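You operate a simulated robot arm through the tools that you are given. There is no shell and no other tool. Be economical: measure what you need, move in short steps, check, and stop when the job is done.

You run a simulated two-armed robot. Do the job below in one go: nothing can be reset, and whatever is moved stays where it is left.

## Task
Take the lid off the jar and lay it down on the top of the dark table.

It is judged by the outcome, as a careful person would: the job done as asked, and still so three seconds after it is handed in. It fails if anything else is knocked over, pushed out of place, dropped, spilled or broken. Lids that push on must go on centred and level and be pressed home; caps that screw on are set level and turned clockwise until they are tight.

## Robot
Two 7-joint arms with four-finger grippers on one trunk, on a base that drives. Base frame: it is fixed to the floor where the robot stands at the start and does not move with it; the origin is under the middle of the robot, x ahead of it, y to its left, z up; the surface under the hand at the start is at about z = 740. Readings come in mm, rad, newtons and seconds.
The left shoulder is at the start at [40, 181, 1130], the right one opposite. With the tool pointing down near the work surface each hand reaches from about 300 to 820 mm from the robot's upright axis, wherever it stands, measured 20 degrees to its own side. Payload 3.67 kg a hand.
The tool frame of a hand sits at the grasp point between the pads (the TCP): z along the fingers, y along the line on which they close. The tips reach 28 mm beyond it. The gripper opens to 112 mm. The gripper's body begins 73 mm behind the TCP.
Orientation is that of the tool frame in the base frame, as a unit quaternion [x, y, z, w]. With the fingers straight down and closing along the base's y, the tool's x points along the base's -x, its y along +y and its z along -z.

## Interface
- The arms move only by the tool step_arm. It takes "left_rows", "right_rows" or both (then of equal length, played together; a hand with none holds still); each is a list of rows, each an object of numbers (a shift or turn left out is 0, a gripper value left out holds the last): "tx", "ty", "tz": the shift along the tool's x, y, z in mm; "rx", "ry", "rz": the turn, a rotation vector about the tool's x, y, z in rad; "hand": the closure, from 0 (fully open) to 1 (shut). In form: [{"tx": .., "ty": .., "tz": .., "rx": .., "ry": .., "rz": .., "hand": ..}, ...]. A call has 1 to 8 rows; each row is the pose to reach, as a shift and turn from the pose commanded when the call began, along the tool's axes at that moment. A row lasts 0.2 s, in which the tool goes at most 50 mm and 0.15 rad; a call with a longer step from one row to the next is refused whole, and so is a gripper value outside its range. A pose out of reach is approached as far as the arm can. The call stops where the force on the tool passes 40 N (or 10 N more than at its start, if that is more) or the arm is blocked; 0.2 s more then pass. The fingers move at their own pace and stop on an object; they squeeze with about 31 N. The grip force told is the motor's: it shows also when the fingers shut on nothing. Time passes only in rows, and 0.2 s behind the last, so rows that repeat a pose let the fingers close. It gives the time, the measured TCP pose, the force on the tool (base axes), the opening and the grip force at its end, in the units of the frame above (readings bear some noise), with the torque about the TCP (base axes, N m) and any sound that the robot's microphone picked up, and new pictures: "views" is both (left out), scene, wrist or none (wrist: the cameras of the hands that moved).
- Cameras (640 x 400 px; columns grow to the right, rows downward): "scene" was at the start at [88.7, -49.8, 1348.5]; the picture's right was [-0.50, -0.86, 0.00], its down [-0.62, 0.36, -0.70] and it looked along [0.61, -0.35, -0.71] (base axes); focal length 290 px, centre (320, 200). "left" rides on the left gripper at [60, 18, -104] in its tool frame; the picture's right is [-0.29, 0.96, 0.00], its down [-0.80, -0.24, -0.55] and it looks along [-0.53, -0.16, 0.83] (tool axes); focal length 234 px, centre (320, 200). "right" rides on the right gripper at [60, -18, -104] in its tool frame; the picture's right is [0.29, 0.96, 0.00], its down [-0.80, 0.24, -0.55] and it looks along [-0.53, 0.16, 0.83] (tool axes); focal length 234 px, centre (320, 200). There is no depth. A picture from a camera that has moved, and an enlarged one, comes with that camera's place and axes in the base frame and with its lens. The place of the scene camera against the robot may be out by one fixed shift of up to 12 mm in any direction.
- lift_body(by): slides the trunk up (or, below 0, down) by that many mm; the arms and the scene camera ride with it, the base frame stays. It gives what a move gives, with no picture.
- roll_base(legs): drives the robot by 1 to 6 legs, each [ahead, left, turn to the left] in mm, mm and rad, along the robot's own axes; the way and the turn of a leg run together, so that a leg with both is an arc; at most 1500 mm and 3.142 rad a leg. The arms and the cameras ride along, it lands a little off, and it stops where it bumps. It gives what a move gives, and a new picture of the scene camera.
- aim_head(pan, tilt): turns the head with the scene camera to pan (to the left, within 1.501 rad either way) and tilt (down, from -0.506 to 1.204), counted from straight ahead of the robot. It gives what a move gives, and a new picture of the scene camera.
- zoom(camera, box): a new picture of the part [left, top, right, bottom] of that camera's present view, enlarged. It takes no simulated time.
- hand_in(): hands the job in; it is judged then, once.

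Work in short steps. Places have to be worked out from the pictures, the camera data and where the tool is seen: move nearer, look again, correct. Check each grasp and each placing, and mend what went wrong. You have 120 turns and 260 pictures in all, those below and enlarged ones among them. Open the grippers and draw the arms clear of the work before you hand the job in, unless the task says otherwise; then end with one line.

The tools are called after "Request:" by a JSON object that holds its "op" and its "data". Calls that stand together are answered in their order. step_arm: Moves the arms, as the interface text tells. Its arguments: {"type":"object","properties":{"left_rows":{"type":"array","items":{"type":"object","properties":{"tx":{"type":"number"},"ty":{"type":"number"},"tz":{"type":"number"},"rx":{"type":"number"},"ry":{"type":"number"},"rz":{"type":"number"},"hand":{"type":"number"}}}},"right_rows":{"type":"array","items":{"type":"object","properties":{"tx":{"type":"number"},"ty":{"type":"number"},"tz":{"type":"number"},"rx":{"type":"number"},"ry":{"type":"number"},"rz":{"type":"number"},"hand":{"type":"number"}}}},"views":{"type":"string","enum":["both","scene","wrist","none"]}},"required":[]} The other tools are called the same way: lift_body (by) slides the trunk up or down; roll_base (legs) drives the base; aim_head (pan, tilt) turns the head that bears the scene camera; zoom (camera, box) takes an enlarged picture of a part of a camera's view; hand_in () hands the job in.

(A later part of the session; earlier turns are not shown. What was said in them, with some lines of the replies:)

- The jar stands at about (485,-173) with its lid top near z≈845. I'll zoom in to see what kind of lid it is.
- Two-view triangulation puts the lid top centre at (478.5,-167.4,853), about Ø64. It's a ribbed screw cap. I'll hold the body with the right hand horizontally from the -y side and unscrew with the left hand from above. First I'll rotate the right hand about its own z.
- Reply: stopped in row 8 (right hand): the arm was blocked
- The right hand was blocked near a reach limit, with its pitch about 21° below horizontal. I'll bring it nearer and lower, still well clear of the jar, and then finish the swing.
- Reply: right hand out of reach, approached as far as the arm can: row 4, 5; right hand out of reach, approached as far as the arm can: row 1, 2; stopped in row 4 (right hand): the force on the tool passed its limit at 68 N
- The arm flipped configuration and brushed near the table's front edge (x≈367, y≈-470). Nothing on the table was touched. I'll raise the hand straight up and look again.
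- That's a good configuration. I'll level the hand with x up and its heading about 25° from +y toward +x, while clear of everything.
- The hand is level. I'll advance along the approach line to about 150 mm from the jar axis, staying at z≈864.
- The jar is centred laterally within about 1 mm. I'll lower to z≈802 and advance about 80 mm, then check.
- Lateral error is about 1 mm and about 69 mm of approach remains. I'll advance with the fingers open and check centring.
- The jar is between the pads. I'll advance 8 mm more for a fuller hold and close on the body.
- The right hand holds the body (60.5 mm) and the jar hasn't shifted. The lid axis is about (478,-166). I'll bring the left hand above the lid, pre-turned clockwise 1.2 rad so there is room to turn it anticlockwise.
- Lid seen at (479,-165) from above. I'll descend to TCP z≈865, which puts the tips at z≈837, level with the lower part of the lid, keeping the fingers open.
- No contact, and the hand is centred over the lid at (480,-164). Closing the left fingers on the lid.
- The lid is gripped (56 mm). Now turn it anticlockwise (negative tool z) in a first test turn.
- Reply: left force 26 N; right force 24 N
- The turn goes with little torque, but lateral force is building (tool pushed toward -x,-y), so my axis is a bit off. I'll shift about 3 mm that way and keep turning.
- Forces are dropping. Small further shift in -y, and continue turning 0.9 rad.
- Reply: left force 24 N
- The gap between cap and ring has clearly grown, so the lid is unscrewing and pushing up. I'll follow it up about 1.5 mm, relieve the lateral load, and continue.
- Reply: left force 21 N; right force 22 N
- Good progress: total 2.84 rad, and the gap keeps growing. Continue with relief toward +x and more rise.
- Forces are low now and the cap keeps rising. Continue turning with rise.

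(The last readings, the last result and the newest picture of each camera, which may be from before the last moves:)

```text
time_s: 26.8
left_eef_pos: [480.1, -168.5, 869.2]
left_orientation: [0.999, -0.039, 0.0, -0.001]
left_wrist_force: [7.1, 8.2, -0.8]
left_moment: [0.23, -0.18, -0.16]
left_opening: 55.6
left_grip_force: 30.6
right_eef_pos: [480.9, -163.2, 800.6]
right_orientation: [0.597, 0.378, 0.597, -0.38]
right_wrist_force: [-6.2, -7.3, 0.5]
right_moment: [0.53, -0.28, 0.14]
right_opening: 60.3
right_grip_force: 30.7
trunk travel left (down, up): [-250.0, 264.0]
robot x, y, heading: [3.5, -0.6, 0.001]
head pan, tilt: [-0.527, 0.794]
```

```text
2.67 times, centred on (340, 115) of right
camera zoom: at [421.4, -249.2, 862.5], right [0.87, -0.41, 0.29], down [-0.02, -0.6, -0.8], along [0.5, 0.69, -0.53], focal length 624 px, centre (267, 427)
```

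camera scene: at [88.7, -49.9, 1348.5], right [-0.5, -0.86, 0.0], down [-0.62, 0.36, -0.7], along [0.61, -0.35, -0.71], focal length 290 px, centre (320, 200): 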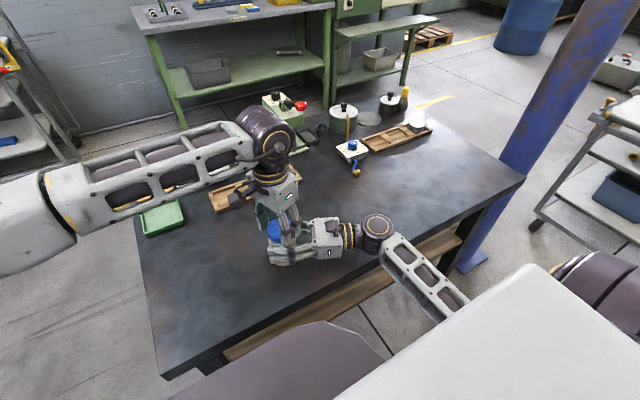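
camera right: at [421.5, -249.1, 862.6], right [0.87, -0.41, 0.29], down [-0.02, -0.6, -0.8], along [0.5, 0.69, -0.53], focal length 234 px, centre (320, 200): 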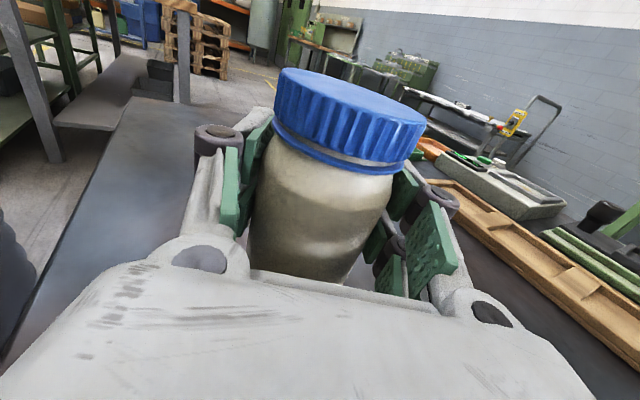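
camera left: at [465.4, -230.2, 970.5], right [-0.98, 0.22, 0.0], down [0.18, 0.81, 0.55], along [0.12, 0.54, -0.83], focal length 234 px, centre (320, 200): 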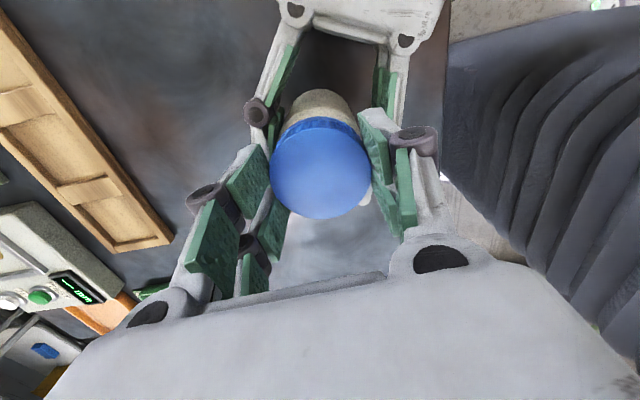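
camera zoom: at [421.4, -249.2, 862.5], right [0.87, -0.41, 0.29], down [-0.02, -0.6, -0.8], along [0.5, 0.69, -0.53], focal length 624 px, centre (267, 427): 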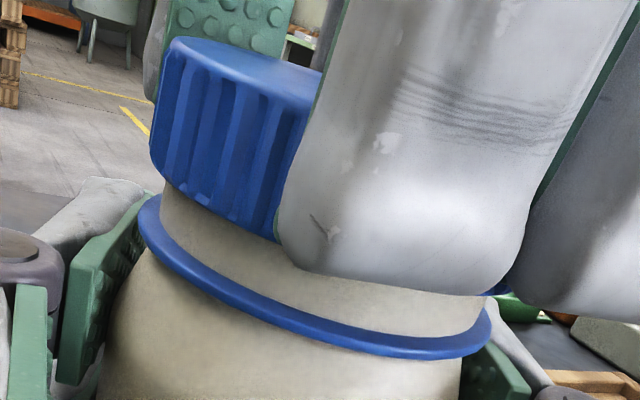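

Still rising. Continue turning about 0.7 rad, relieving slightly in +y.

Request:
{"op": "step_arm", "data": {"left_rows": [{"tx": 0.5, "ty": -0.8, "tz": -0.2, "rz": -0.12}, {"tx": 0.5, "ty": -0.8, "tz": -0.4, "rz": -0.24}, {"tx": 0.5, "ty": -0.8, "tz": -0.6, "rz": -0.36}, {"tx": 0.5, "ty": -0.8, "tz": -0.8, "rz": -0.48}, {"tx": 0.5, "ty": -0.8, "tz": -1.0, "rz": -0.6}, {"tx": 0.5, "ty": -0.8, "tz": -1.2, "rz": -0.72}], "views": "scene"}}

Request:
{"op": "zoom", "data": {"camera": "right", "box": [220, 40, 460, 190]}}

```text
time_s: 28.1
left_eef_pos: [479.7, -167.5, 870.5]
left_orientation: [0.949, 0.315, 0.0, 0.001]
left_wrist_force: [2.7, 7.4, 0.1]
left_moment: [0.18, -0.1, -0.12]
left_opening: 55.7
left_grip_force: 30.9
right_eef_pos: [481.3, -163.6, 802.4]
right_orientation: [0.596, 0.379, 0.596, -0.382]
right_wrist_force: [-2.9, -7.7, 1.5]
right_moment: [0.34, -0.13, 0.15]
right_opening: 60.3
right_grip_force: 31.0
trunk travel left (down, up): [-250.0, 264.0]
robot x, y, heading: [0.2, -4.6, -0.002]
head pan, tilt: [-0.527, 0.794]
camera scene: at [88.9, -50.0, 1348.5], right [-0.5, -0.86, 0.0], down [-0.62, 0.36, -0.7], along [0.61, -0.35, -0.71], focal length 290 px, centre (320, 200)
```

scene: 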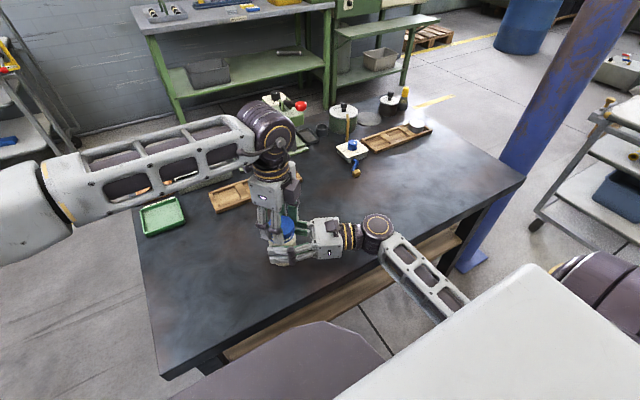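

```text
2.67 times, centred on (340, 115) of right
camera zoom: at [421.4, -249.3, 862.5], right [0.87, -0.41, 0.29], down [-0.02, -0.6, -0.8], along [0.5, 0.69, -0.53], focal length 624 px, centre (267, 427)
```

zoom: 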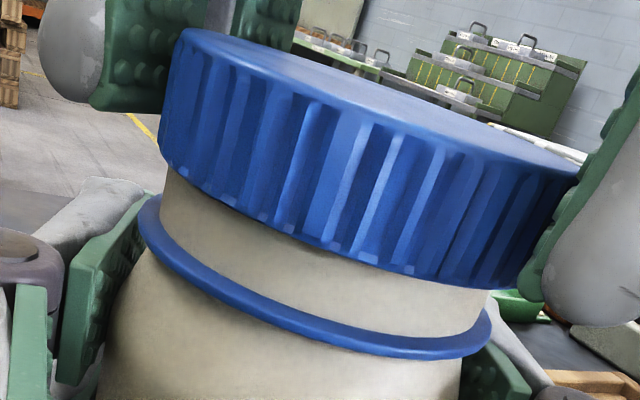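

About 5 rad turned and a large gap shows. I'll test with a gentle 4 mm lift.

Request:
{"op": "step_arm", "data": {"left_rows": [{"tz": -1}, {"tz": -2}, {"tz": -3}, {"tz": -4}], "views": "none"}}

Request:
{"op": "zoom", "data": {"camera": "right", "box": [220, 40, 460, 190]}}

```text
time_s: 29.1
left_eef_pos: [479.2, -168.7, 874.5]
left_orientation: [0.949, 0.314, 0.0, 0.0]
left_wrist_force: [1.2, 6.1, -5.0]
left_moment: [0.06, -0.03, -0.04]
left_opening: 55.4
left_grip_force: 31.2
right_eef_pos: [481.1, -162.6, 802.9]
right_orientation: [0.596, 0.378, 0.597, -0.381]
right_wrist_force: [-1.4, -5.8, 1.7]
right_moment: [0.34, -0.05, 0.06]
right_opening: 60.1
right_grip_force: 30.8
trunk travel left (down, up): [-250.0, 264.0]
robot x, y, heading: [0.2, -2.7, -0.003]
head pan, tilt: [-0.527, 0.794]
```

```text
2.67 times, centred on (340, 115) of right
camera zoom: at [421.7, -249.3, 862.5], right [0.87, -0.41, 0.29], down [-0.02, -0.6, -0.8], along [0.5, 0.69, -0.53], focal length 624 px, centre (267, 427)
```

zoom: 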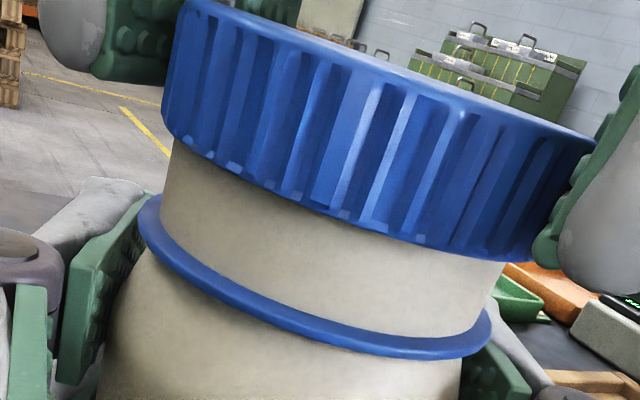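

The lid lifted freely with the tool at about 5 N. I'll keep lifting straight up.

Request:
{"op": "step_arm", "data": {"left_rows": [{"tz": -4}, {"tz": -8}, {"tz": -14}, {"tz": -24}, {"tz": -36}, {"tz": -50}], "views": "both"}}

Request:
{"op": "zoom", "data": {"camera": "right", "box": [200, 0, 480, 190]}}

```text
time_s: 30.6
left_eef_pos: [480.7, -168.3, 926.1]
left_orientation: [0.949, 0.315, -0.001, 0.0]
left_wrist_force: [-0.3, 0.1, 0.4]
left_moment: [-0.01, 0.01, -0.03]
left_opening: 55.5
left_grip_force: 30.9
right_eef_pos: [479.9, -161.8, 803.0]
right_orientation: [0.597, 0.378, 0.597, -0.38]
right_wrist_force: [-1.5, 0.5, 2.5]
right_moment: [0.0, 0.05, -0.03]
right_opening: 60.3
right_grip_force: 30.9
trunk travel left (down, up): [-250.0, 264.0]
robot x, y, heading: [-1.6, -2.7, -0.001]
head pan, tilt: [-0.527, 0.794]
camera scene: at [88.7, -49.9, 1348.5], right [-0.5, -0.86, 0.0], down [-0.62, 0.36, -0.7], along [0.61, -0.35, -0.71], focal length 290 px, centre (320, 200)
camera left: at [539.7, -147.4, 1028.7], right [0.34, -0.94, 0.0], down [-0.78, -0.28, 0.55], along [-0.52, -0.19, -0.83], focal length 234 px, centre (320, 200)
```

scene: 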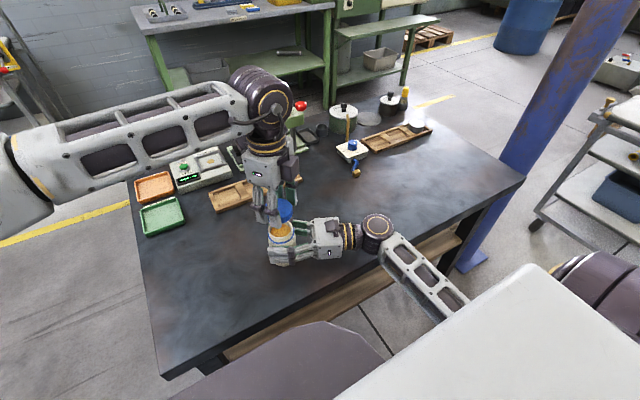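
left: 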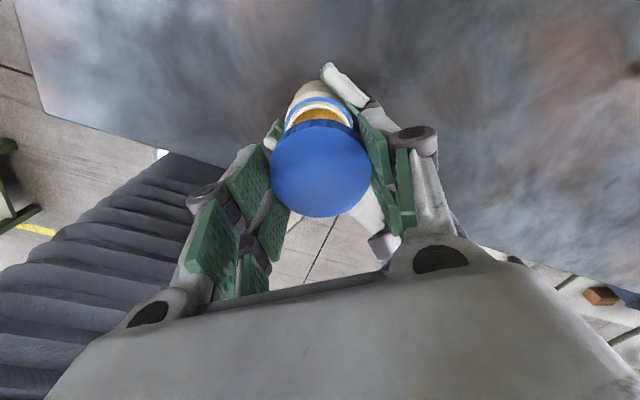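

```text
2.11 times, centred on (340, 95) of right
camera zoom: at [421.2, -249.0, 862.5], right [0.87, -0.41, 0.29], down [-0.02, -0.6, -0.8], along [0.5, 0.69, -0.53], focal length 493 px, centre (278, 421)
```

zoom: 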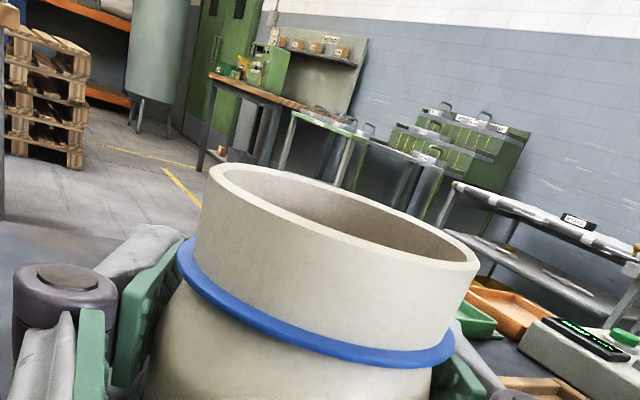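

The lid is off and the jar is open and steady. I'll carry the lid over the clear table spot at about (480,-20).

Request:
{"op": "step_arm", "data": {"left_rows": [{"tx": 22, "ty": -30}, {"tx": 44, "ty": -59}, {"tx": 66, "ty": -89}, {"tx": 88.5, "ty": -118.7}, {"tx": 88.5, "ty": -118.7, "tz": 35}, {"tx": 88.5, "ty": -118.7, "tz": 70}, {"tx": 88.5, "ty": -118.7, "tz": 100}, {"tx": 88.5, "ty": -118.7, "tz": 125}], "views": "both"}}

Request:
{"op": "zoom", "data": {"camera": "scene", "box": [150, 180, 330, 320]}}

```text
time_s: 32.4
left_eef_pos: [479.7, -20.2, 799.0]
left_orientation: [0.95, 0.313, 0.0, 0.0]
left_wrist_force: [0.0, 0.1, 0.2]
left_moment: [0.03, 0.0, 0.02]
left_opening: 55.4
left_grip_force: 31.1
right_eef_pos: [479.7, -163.0, 802.4]
right_orientation: [0.597, 0.378, 0.597, -0.381]
right_wrist_force: [0.1, 1.0, 0.1]
right_moment: [-0.05, -0.03, 0.03]
right_opening: 60.5
right_grip_force: 30.7
trunk travel left (down, up): [-250.0, 264.0]
robot x, y, heading: [1.9, -4.6, 0.003]
head pan, tilt: [-0.527, 0.794]
camera scene: at [88.9, -49.9, 1348.5], right [-0.5, -0.86, 0.0], down [-0.62, 0.36, -0.7], along [0.61, -0.35, -0.71], focal length 290 px, centre (320, 200)
camera left: at [538.9, 0.0, 902.7], right [0.34, -0.94, 0.0], down [-0.78, -0.28, 0.55], along [-0.52, -0.19, -0.83], focal length 234 px, centre (320, 200)
```

scene: 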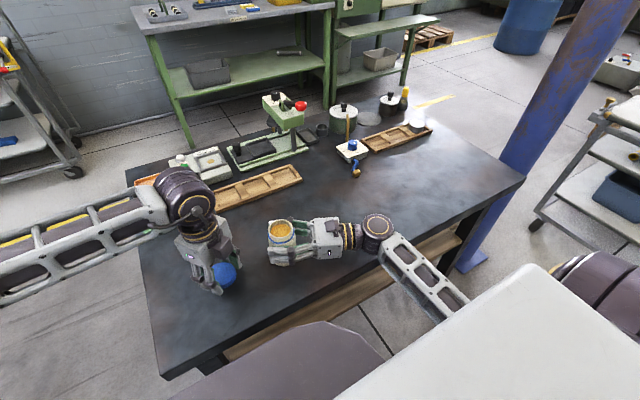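
left: 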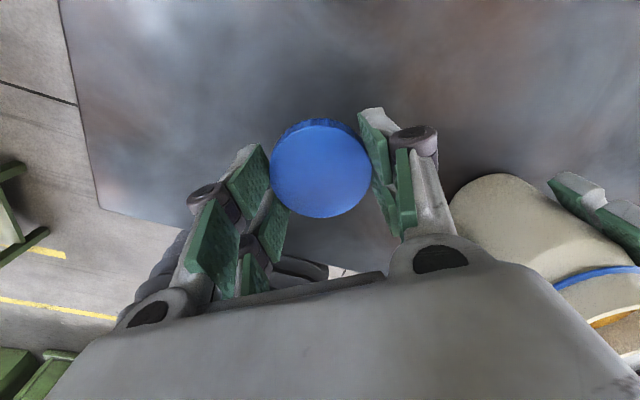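

```text
2.86 times, centred on (240, 250) of scene
camera zoom: at [88.9, -49.9, 1348.5], right [-0.5, -0.86, 0.0], down [-0.62, 0.36, -0.7], along [0.61, -0.35, -0.71], focal length 829 px, centre (549, 57)
```

zoom: 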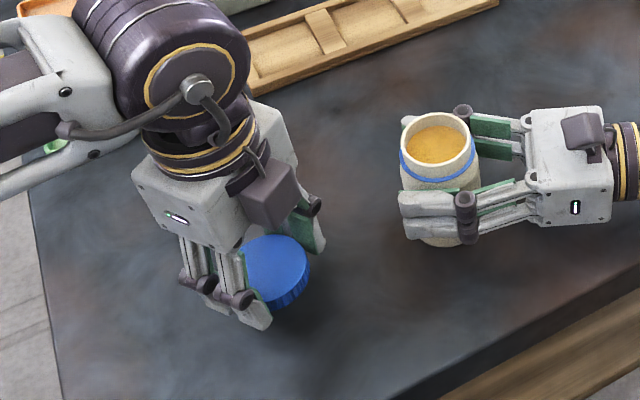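

Spot is clear. Lower to about z 776 and then feel for contact in small steps.

Request:
{"op": "step_arm", "data": {"left_rows": [{"tz": 12}, {"tz": 20}, {"tz": 25}], "views": "none"}}

Request:
{"op": "step_arm", "data": {"left_rows": [{"tz": 1}, {"tz": 2}, {"tz": 2}], "views": "none"}}

Request:
{"op": "zoom", "data": {"camera": "scene", "box": [190, 230, 270, 310]}}

```text
time_s: 33.1
left_eef_pos: [479.9, -19.2, 775.3]
left_orientation: [0.95, 0.313, 0.0, -0.001]
left_wrist_force: [0.8, 0.2, 0.0]
left_moment: [0.0, 0.0, -0.04]
left_opening: 55.3
left_grip_force: 30.5
right_eef_pos: [480.5, -161.9, 801.9]
right_orientation: [0.597, 0.378, 0.597, -0.38]
right_wrist_force: [0.4, -0.4, 0.8]
right_moment: [-0.04, -0.05, 0.02]
right_opening: 60.4
right_grip_force: 30.7
trunk travel left (down, up): [-250.0, 264.0]
robot x, y, heading: [-2.7, -2.0, 0.002]
head pan, tilt: [-0.527, 0.794]
```

```text
time_s: 34.0
left_eef_pos: [480.2, -19.4, 774.0]
left_orientation: [0.95, 0.313, 0.0, 0.0]
left_wrist_force: [0.4, 0.9, -0.7]
left_moment: [-0.02, 0.0, 0.02]
left_opening: 55.7
left_grip_force: 30.8
right_eef_pos: [480.2, -163.6, 803.1]
right_orientation: [0.597, 0.378, 0.597, -0.38]
right_wrist_force: [0.0, 0.5, 0.0]
right_moment: [-0.04, -0.04, -0.02]
right_opening: 60.4
right_grip_force: 31.1
trunk travel left (down, up): [-250.0, 264.0]
robot x, y, heading: [2.8, -0.8, -0.004]
head pan, tilt: [-0.527, 0.794]
```

```text
5.00 times, centred on (230, 270) of scene
camera zoom: at [88.9, -49.9, 1348.5], right [-0.5, -0.86, 0.0], down [-0.62, 0.36, -0.7], along [0.61, -0.35, -0.71], focal length 1451 px, centre (770, -150)
```

zoom: 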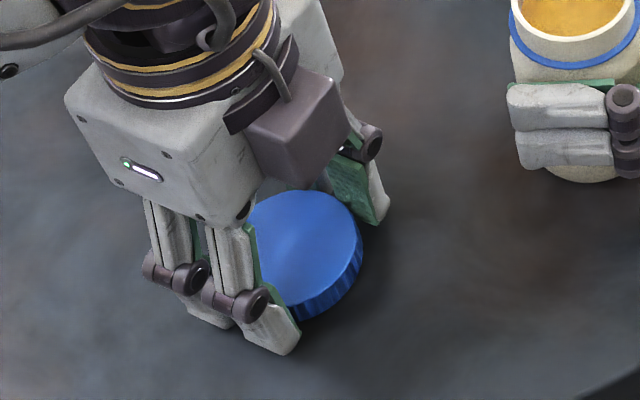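

No contact yet. I'll continue down 2 mm at a time.

Request:
{"op": "step_arm", "data": {"left_rows": [{"tz": 1}, {"tz": 2}, {"tz": 2}], "views": "none"}}

Request:
{"op": "step_arm", "data": {"left_rows": [{"tz": 1}, {"tz": 2}, {"tz": 2}], "views": "none"}}

```text
time_s: 34.8
left_eef_pos: [480.5, -21.1, 770.7]
left_orientation: [0.949, 0.314, 0.0, 0.0]
left_wrist_force: [0.0, -0.5, 0.7]
left_moment: [-0.01, 0.0, 0.0]
left_opening: 55.2
left_grip_force: 30.9
right_eef_pos: [480.6, -162.5, 803.4]
right_orientation: [0.596, 0.379, 0.596, -0.382]
right_wrist_force: [-0.1, 1.0, 0.8]
right_moment: [-0.07, -0.06, -0.01]
right_opening: 60.4
right_grip_force: 30.7
trunk travel left (down, up): [-250.0, 264.0]
robot x, y, heading: [-0.3, 1.8, 0.003]
head pan, tilt: [-0.527, 0.794]
```

```text
time_s: 35.5
left_eef_pos: [480.2, -20.2, 768.1]
left_orientation: [0.95, 0.314, 0.0, 0.001]
left_wrist_force: [-0.9, 0.2, -0.6]
left_moment: [-0.02, 0.0, 0.0]
left_opening: 55.5
left_grip_force: 30.4
right_eef_pos: [480.6, -163.4, 802.5]
right_orientation: [0.596, 0.379, 0.597, -0.381]
right_wrist_force: [0.1, -0.1, 0.2]
right_moment: [-0.05, -0.02, 0.02]
right_opening: 60.4
right_grip_force: 30.6
trunk travel left (down, up): [-250.0, 264.0]
robot x, y, heading: [-2.0, 2.3, 0.004]
head pan, tilt: [-0.527, 0.794]
```

Still free, so continue.

Request:
{"op": "step_arm", "data": {"left_rows": [{"tz": 1}, {"tz": 2}, {"tz": 2}], "views": "none"}}

Request:
{"op": "zoom", "data": {"camera": "scene", "box": [190, 230, 270, 310]}}

```text
time_s: 36.4
left_eef_pos: [479.8, -20.9, 768.7]
left_orientation: [0.949, 0.314, 0.0, 0.001]
left_wrist_force: [-0.3, 2.9, 15.4]
left_moment: [-0.22, 0.21, -0.04]
left_opening: 55.4
left_grip_force: 30.9
right_eef_pos: [480.6, -161.4, 802.1]
right_orientation: [0.596, 0.379, 0.596, -0.381]
right_wrist_force: [-0.9, -1.0, -0.8]
right_moment: [0.0, -0.01, -0.04]
right_opening: 60.3
right_grip_force: 31.0
trunk travel left (down, up): [-250.0, 264.0]
robot x, y, heading: [3.9, -0.7, -0.0]
head pan, tilt: [-0.527, 0.794]
```

```text
5.00 times, centred on (230, 270) of scene
camera zoom: at [87.9, -49.6, 1348.7], right [-0.5, -0.86, 0.0], down [-0.62, 0.36, -0.7], along [0.61, -0.35, -0.71], focal length 1451 px, centre (770, -150)
```

zoom: 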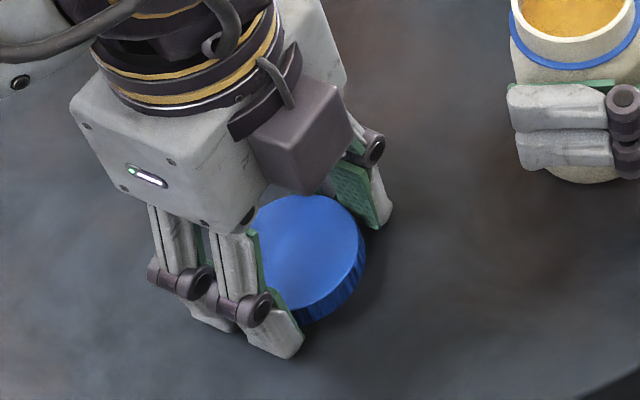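

Contact (15 N up) at z≈768. I'll back off 1 mm, open slowly, then rise.

Request:
{"op": "step_arm", "data": {"left_rows": [{"tz": -1.2, "hand": 0.5}, {"tz": -1.2, "hand": 0.4}, {"tz": -1.2, "hand": 0.2}, {"tz": -1.2, "hand": 0}, {"tz": -1.2, "hand": 0}], "views": "wrist"}}

```text
time_s: 37.5
left_eef_pos: [479.8, -19.3, 769.0]
left_orientation: [0.95, 0.314, 0.0, 0.0]
left_wrist_force: [1.0, 0.6, 0.1]
left_moment: [0.02, 0.02, 0.0]
left_opening: 112.0
left_grip_force: 0.0
right_eef_pos: [480.8, -162.2, 802.5]
right_orientation: [0.597, 0.378, 0.597, -0.38]
right_wrist_force: [1.5, -0.4, -1.2]
right_moment: [-0.08, -0.06, 0.0]
right_opening: 60.3
right_grip_force: 30.6
trunk travel left (down, up): [-250.0, 264.0]
robot x, y, heading: [-1.4, -1.4, -0.002]
head pan, tilt: [-0.527, 0.794]
camera left: at [540.0, 0.1, 871.6], right [0.34, -0.94, 0.0], down [-0.78, -0.28, 0.55], along [-0.52, -0.19, -0.83], focal length 234 px, centre (320, 200)
```

left: 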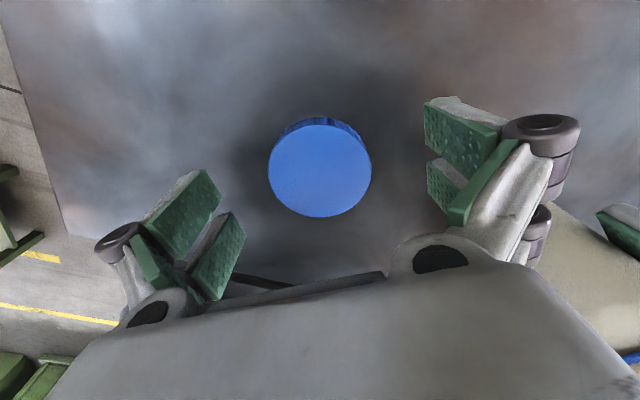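

The lid sits flat and released. I'll raise the left hand straight up and clear.

Request:
{"op": "step_arm", "data": {"left_rows": [{"tz": -15}, {"tz": -50}, {"tz": -90}, {"tz": -130}, {"tz": -170}, {"tz": -210}], "views": "both"}}

```text
time_s: 39.0
left_eef_pos: [478.5, -20.0, 979.8]
left_orientation: [0.95, 0.313, 0.0, 0.0]
left_wrist_force: [-0.1, 0.9, 0.4]
left_moment: [0.02, -0.02, 0.03]
left_opening: 111.7
left_grip_force: 0.2
right_eef_pos: [480.6, -162.3, 802.6]
right_orientation: [0.596, 0.378, 0.597, -0.381]
right_wrist_force: [-1.9, -0.6, 0.2]
right_moment: [-0.14, 0.04, -0.05]
right_opening: 60.3
right_grip_force: 31.3
trunk travel left (down, up): [-250.0, 264.0]
robot x, y, heading: [-0.9, -0.1, -0.004]
head pan, tilt: [-0.527, 0.794]
camera scene: at [88.6, -50.2, 1348.5], right [-0.5, -0.86, 0.0], down [-0.62, 0.36, -0.7], along [0.61, -0.35, -0.71], focal length 290 px, centre (320, 200)
camera left: at [539.6, 0.8, 1082.0], right [0.34, -0.94, 0.0], down [-0.78, -0.28, 0.55], along [-0.52, -0.19, -0.83], focal length 234 px, centre (320, 200)
```

scene: 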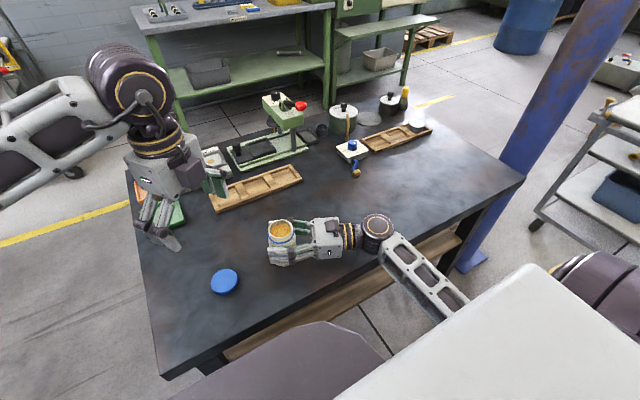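
left: 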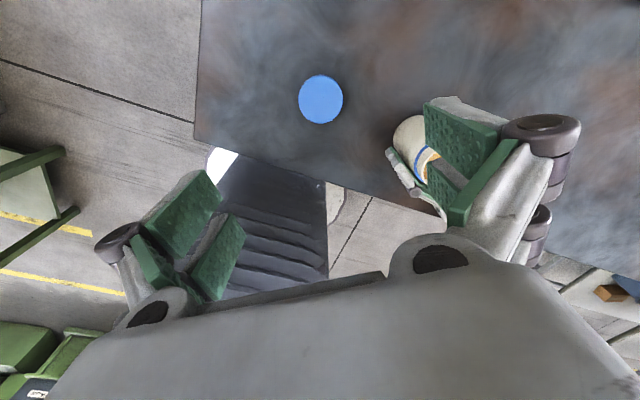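

The lid lies on the table. Now I'll open the right hand gently and check the jar stands.

Request:
{"op": "step_arm", "data": {"right_rows": [{"hand": 0.45}, {"hand": 0.4}, {"hand": 0.2}, {"hand": 0}, {"hand": 0}], "views": "wrist"}}

```text
time_s: 40.1
left_eef_pos: [478.7, -18.6, 978.2]
left_orientation: [0.949, 0.314, 0.0, 0.0]
left_wrist_force: [-0.1, 0.4, 0.2]
left_moment: [0.01, -0.01, -0.02]
left_opening: 111.9
left_grip_force: 0.2
right_eef_pos: [480.9, -163.1, 802.3]
right_orientation: [0.597, 0.379, 0.597, -0.38]
right_wrist_force: [-0.4, 0.6, -0.1]
right_moment: [-0.01, -0.02, -0.01]
right_opening: 112.2
right_grip_force: 0.0
trunk travel left (down, up): [-250.0, 264.0]
robot x, y, heading: [3.1, 2.1, -0.0]
head pan, tilt: [-0.527, 0.794]
camera right: at [421.4, -249.1, 862.5], right [0.87, -0.41, 0.29], down [-0.02, -0.6, -0.8], along [0.5, 0.69, -0.53], focal length 234 px, centre (320, 200)
```

right: 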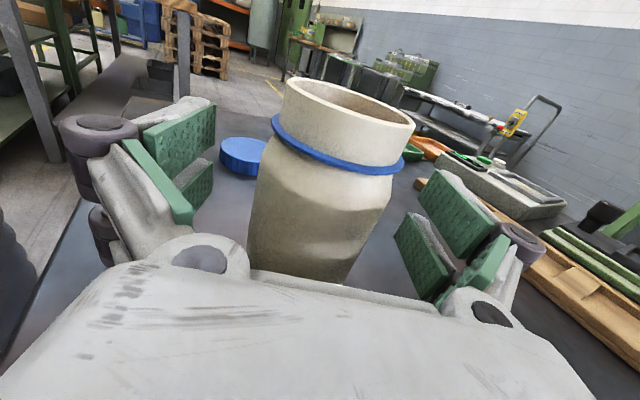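

The jar stands upright between the open pads. I'll back the right hand straight out, then up a little.

Request:
{"op": "step_arm", "data": {"right_rows": [{"tz": -20}, {"tz": -50}, {"tz": -85}, {"tz": -120}, {"tz": -155}, {"tz": -190}, {"tz": -190, "tx": 35}, {"tz": -190, "tx": 60}], "views": "scene"}}

Request:
{"op": "zoom", "data": {"camera": "scene", "box": [180, 190, 340, 310]}}

```text
time_s: 42.0
left_eef_pos: [480.5, -19.3, 979.3]
left_orientation: [0.95, 0.313, -0.001, 0.0]
left_wrist_force: [0.9, 1.3, 0.6]
left_moment: [-0.01, -0.02, 0.0]
left_opening: 112.1
left_grip_force: 0.0
right_eef_pos: [401.0, -334.8, 861.7]
right_orientation: [0.597, 0.378, 0.597, -0.381]
right_wrist_force: [-0.5, 0.1, 0.6]
right_moment: [-0.03, 0.02, -0.07]
right_opening: 111.9
right_grip_force: 0.0
trunk travel left (down, up): [-250.0, 264.0]
robot x, y, heading: [-1.5, 1.3, -0.0]
head pan, tilt: [-0.527, 0.794]
camera scene: at [88.7, -50.2, 1348.5], right [-0.5, -0.86, 0.0], down [-0.62, 0.36, -0.7], along [0.61, -0.35, -0.71], focal length 290 px, centre (320, 200)
```

scene: 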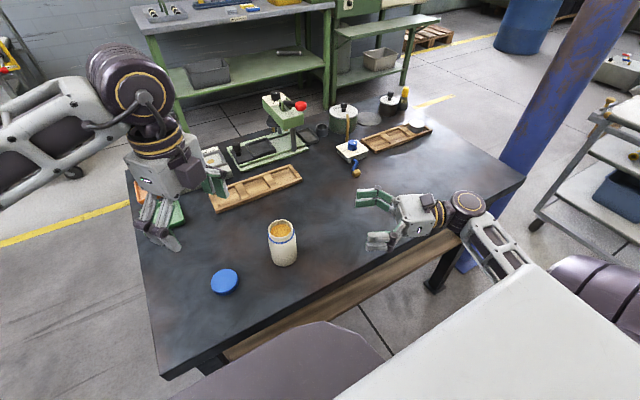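

```text
3.33 times, centred on (260, 250) of scene
camera zoom: at [88.7, -50.2, 1348.5], right [-0.5, -0.86, 0.0], down [-0.62, 0.36, -0.7], along [0.61, -0.35, -0.71], focal length 968 px, centre (520, 33)
```

zoom: 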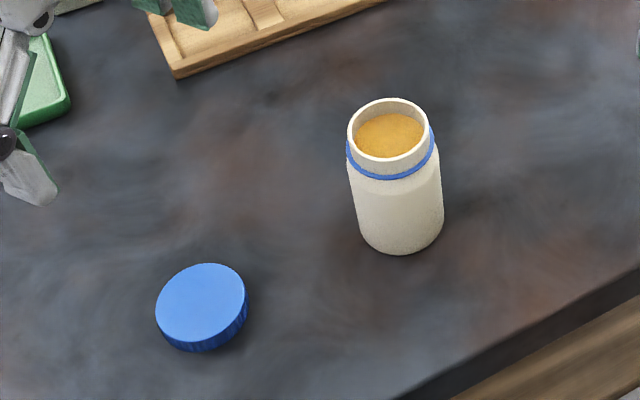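

The lid lies flat on the dark table. The jar is upright in its original place with nothing spilled, and both arms are clear with open grippers. Handing in.

Request:
{"op": "hand_in", "data": {}}

```text
The job is handed in.
```

The jar's lid is unscrewed and lying flat on the dark table; the jar is upright where it was, nothing spilled, and the job is handed in.
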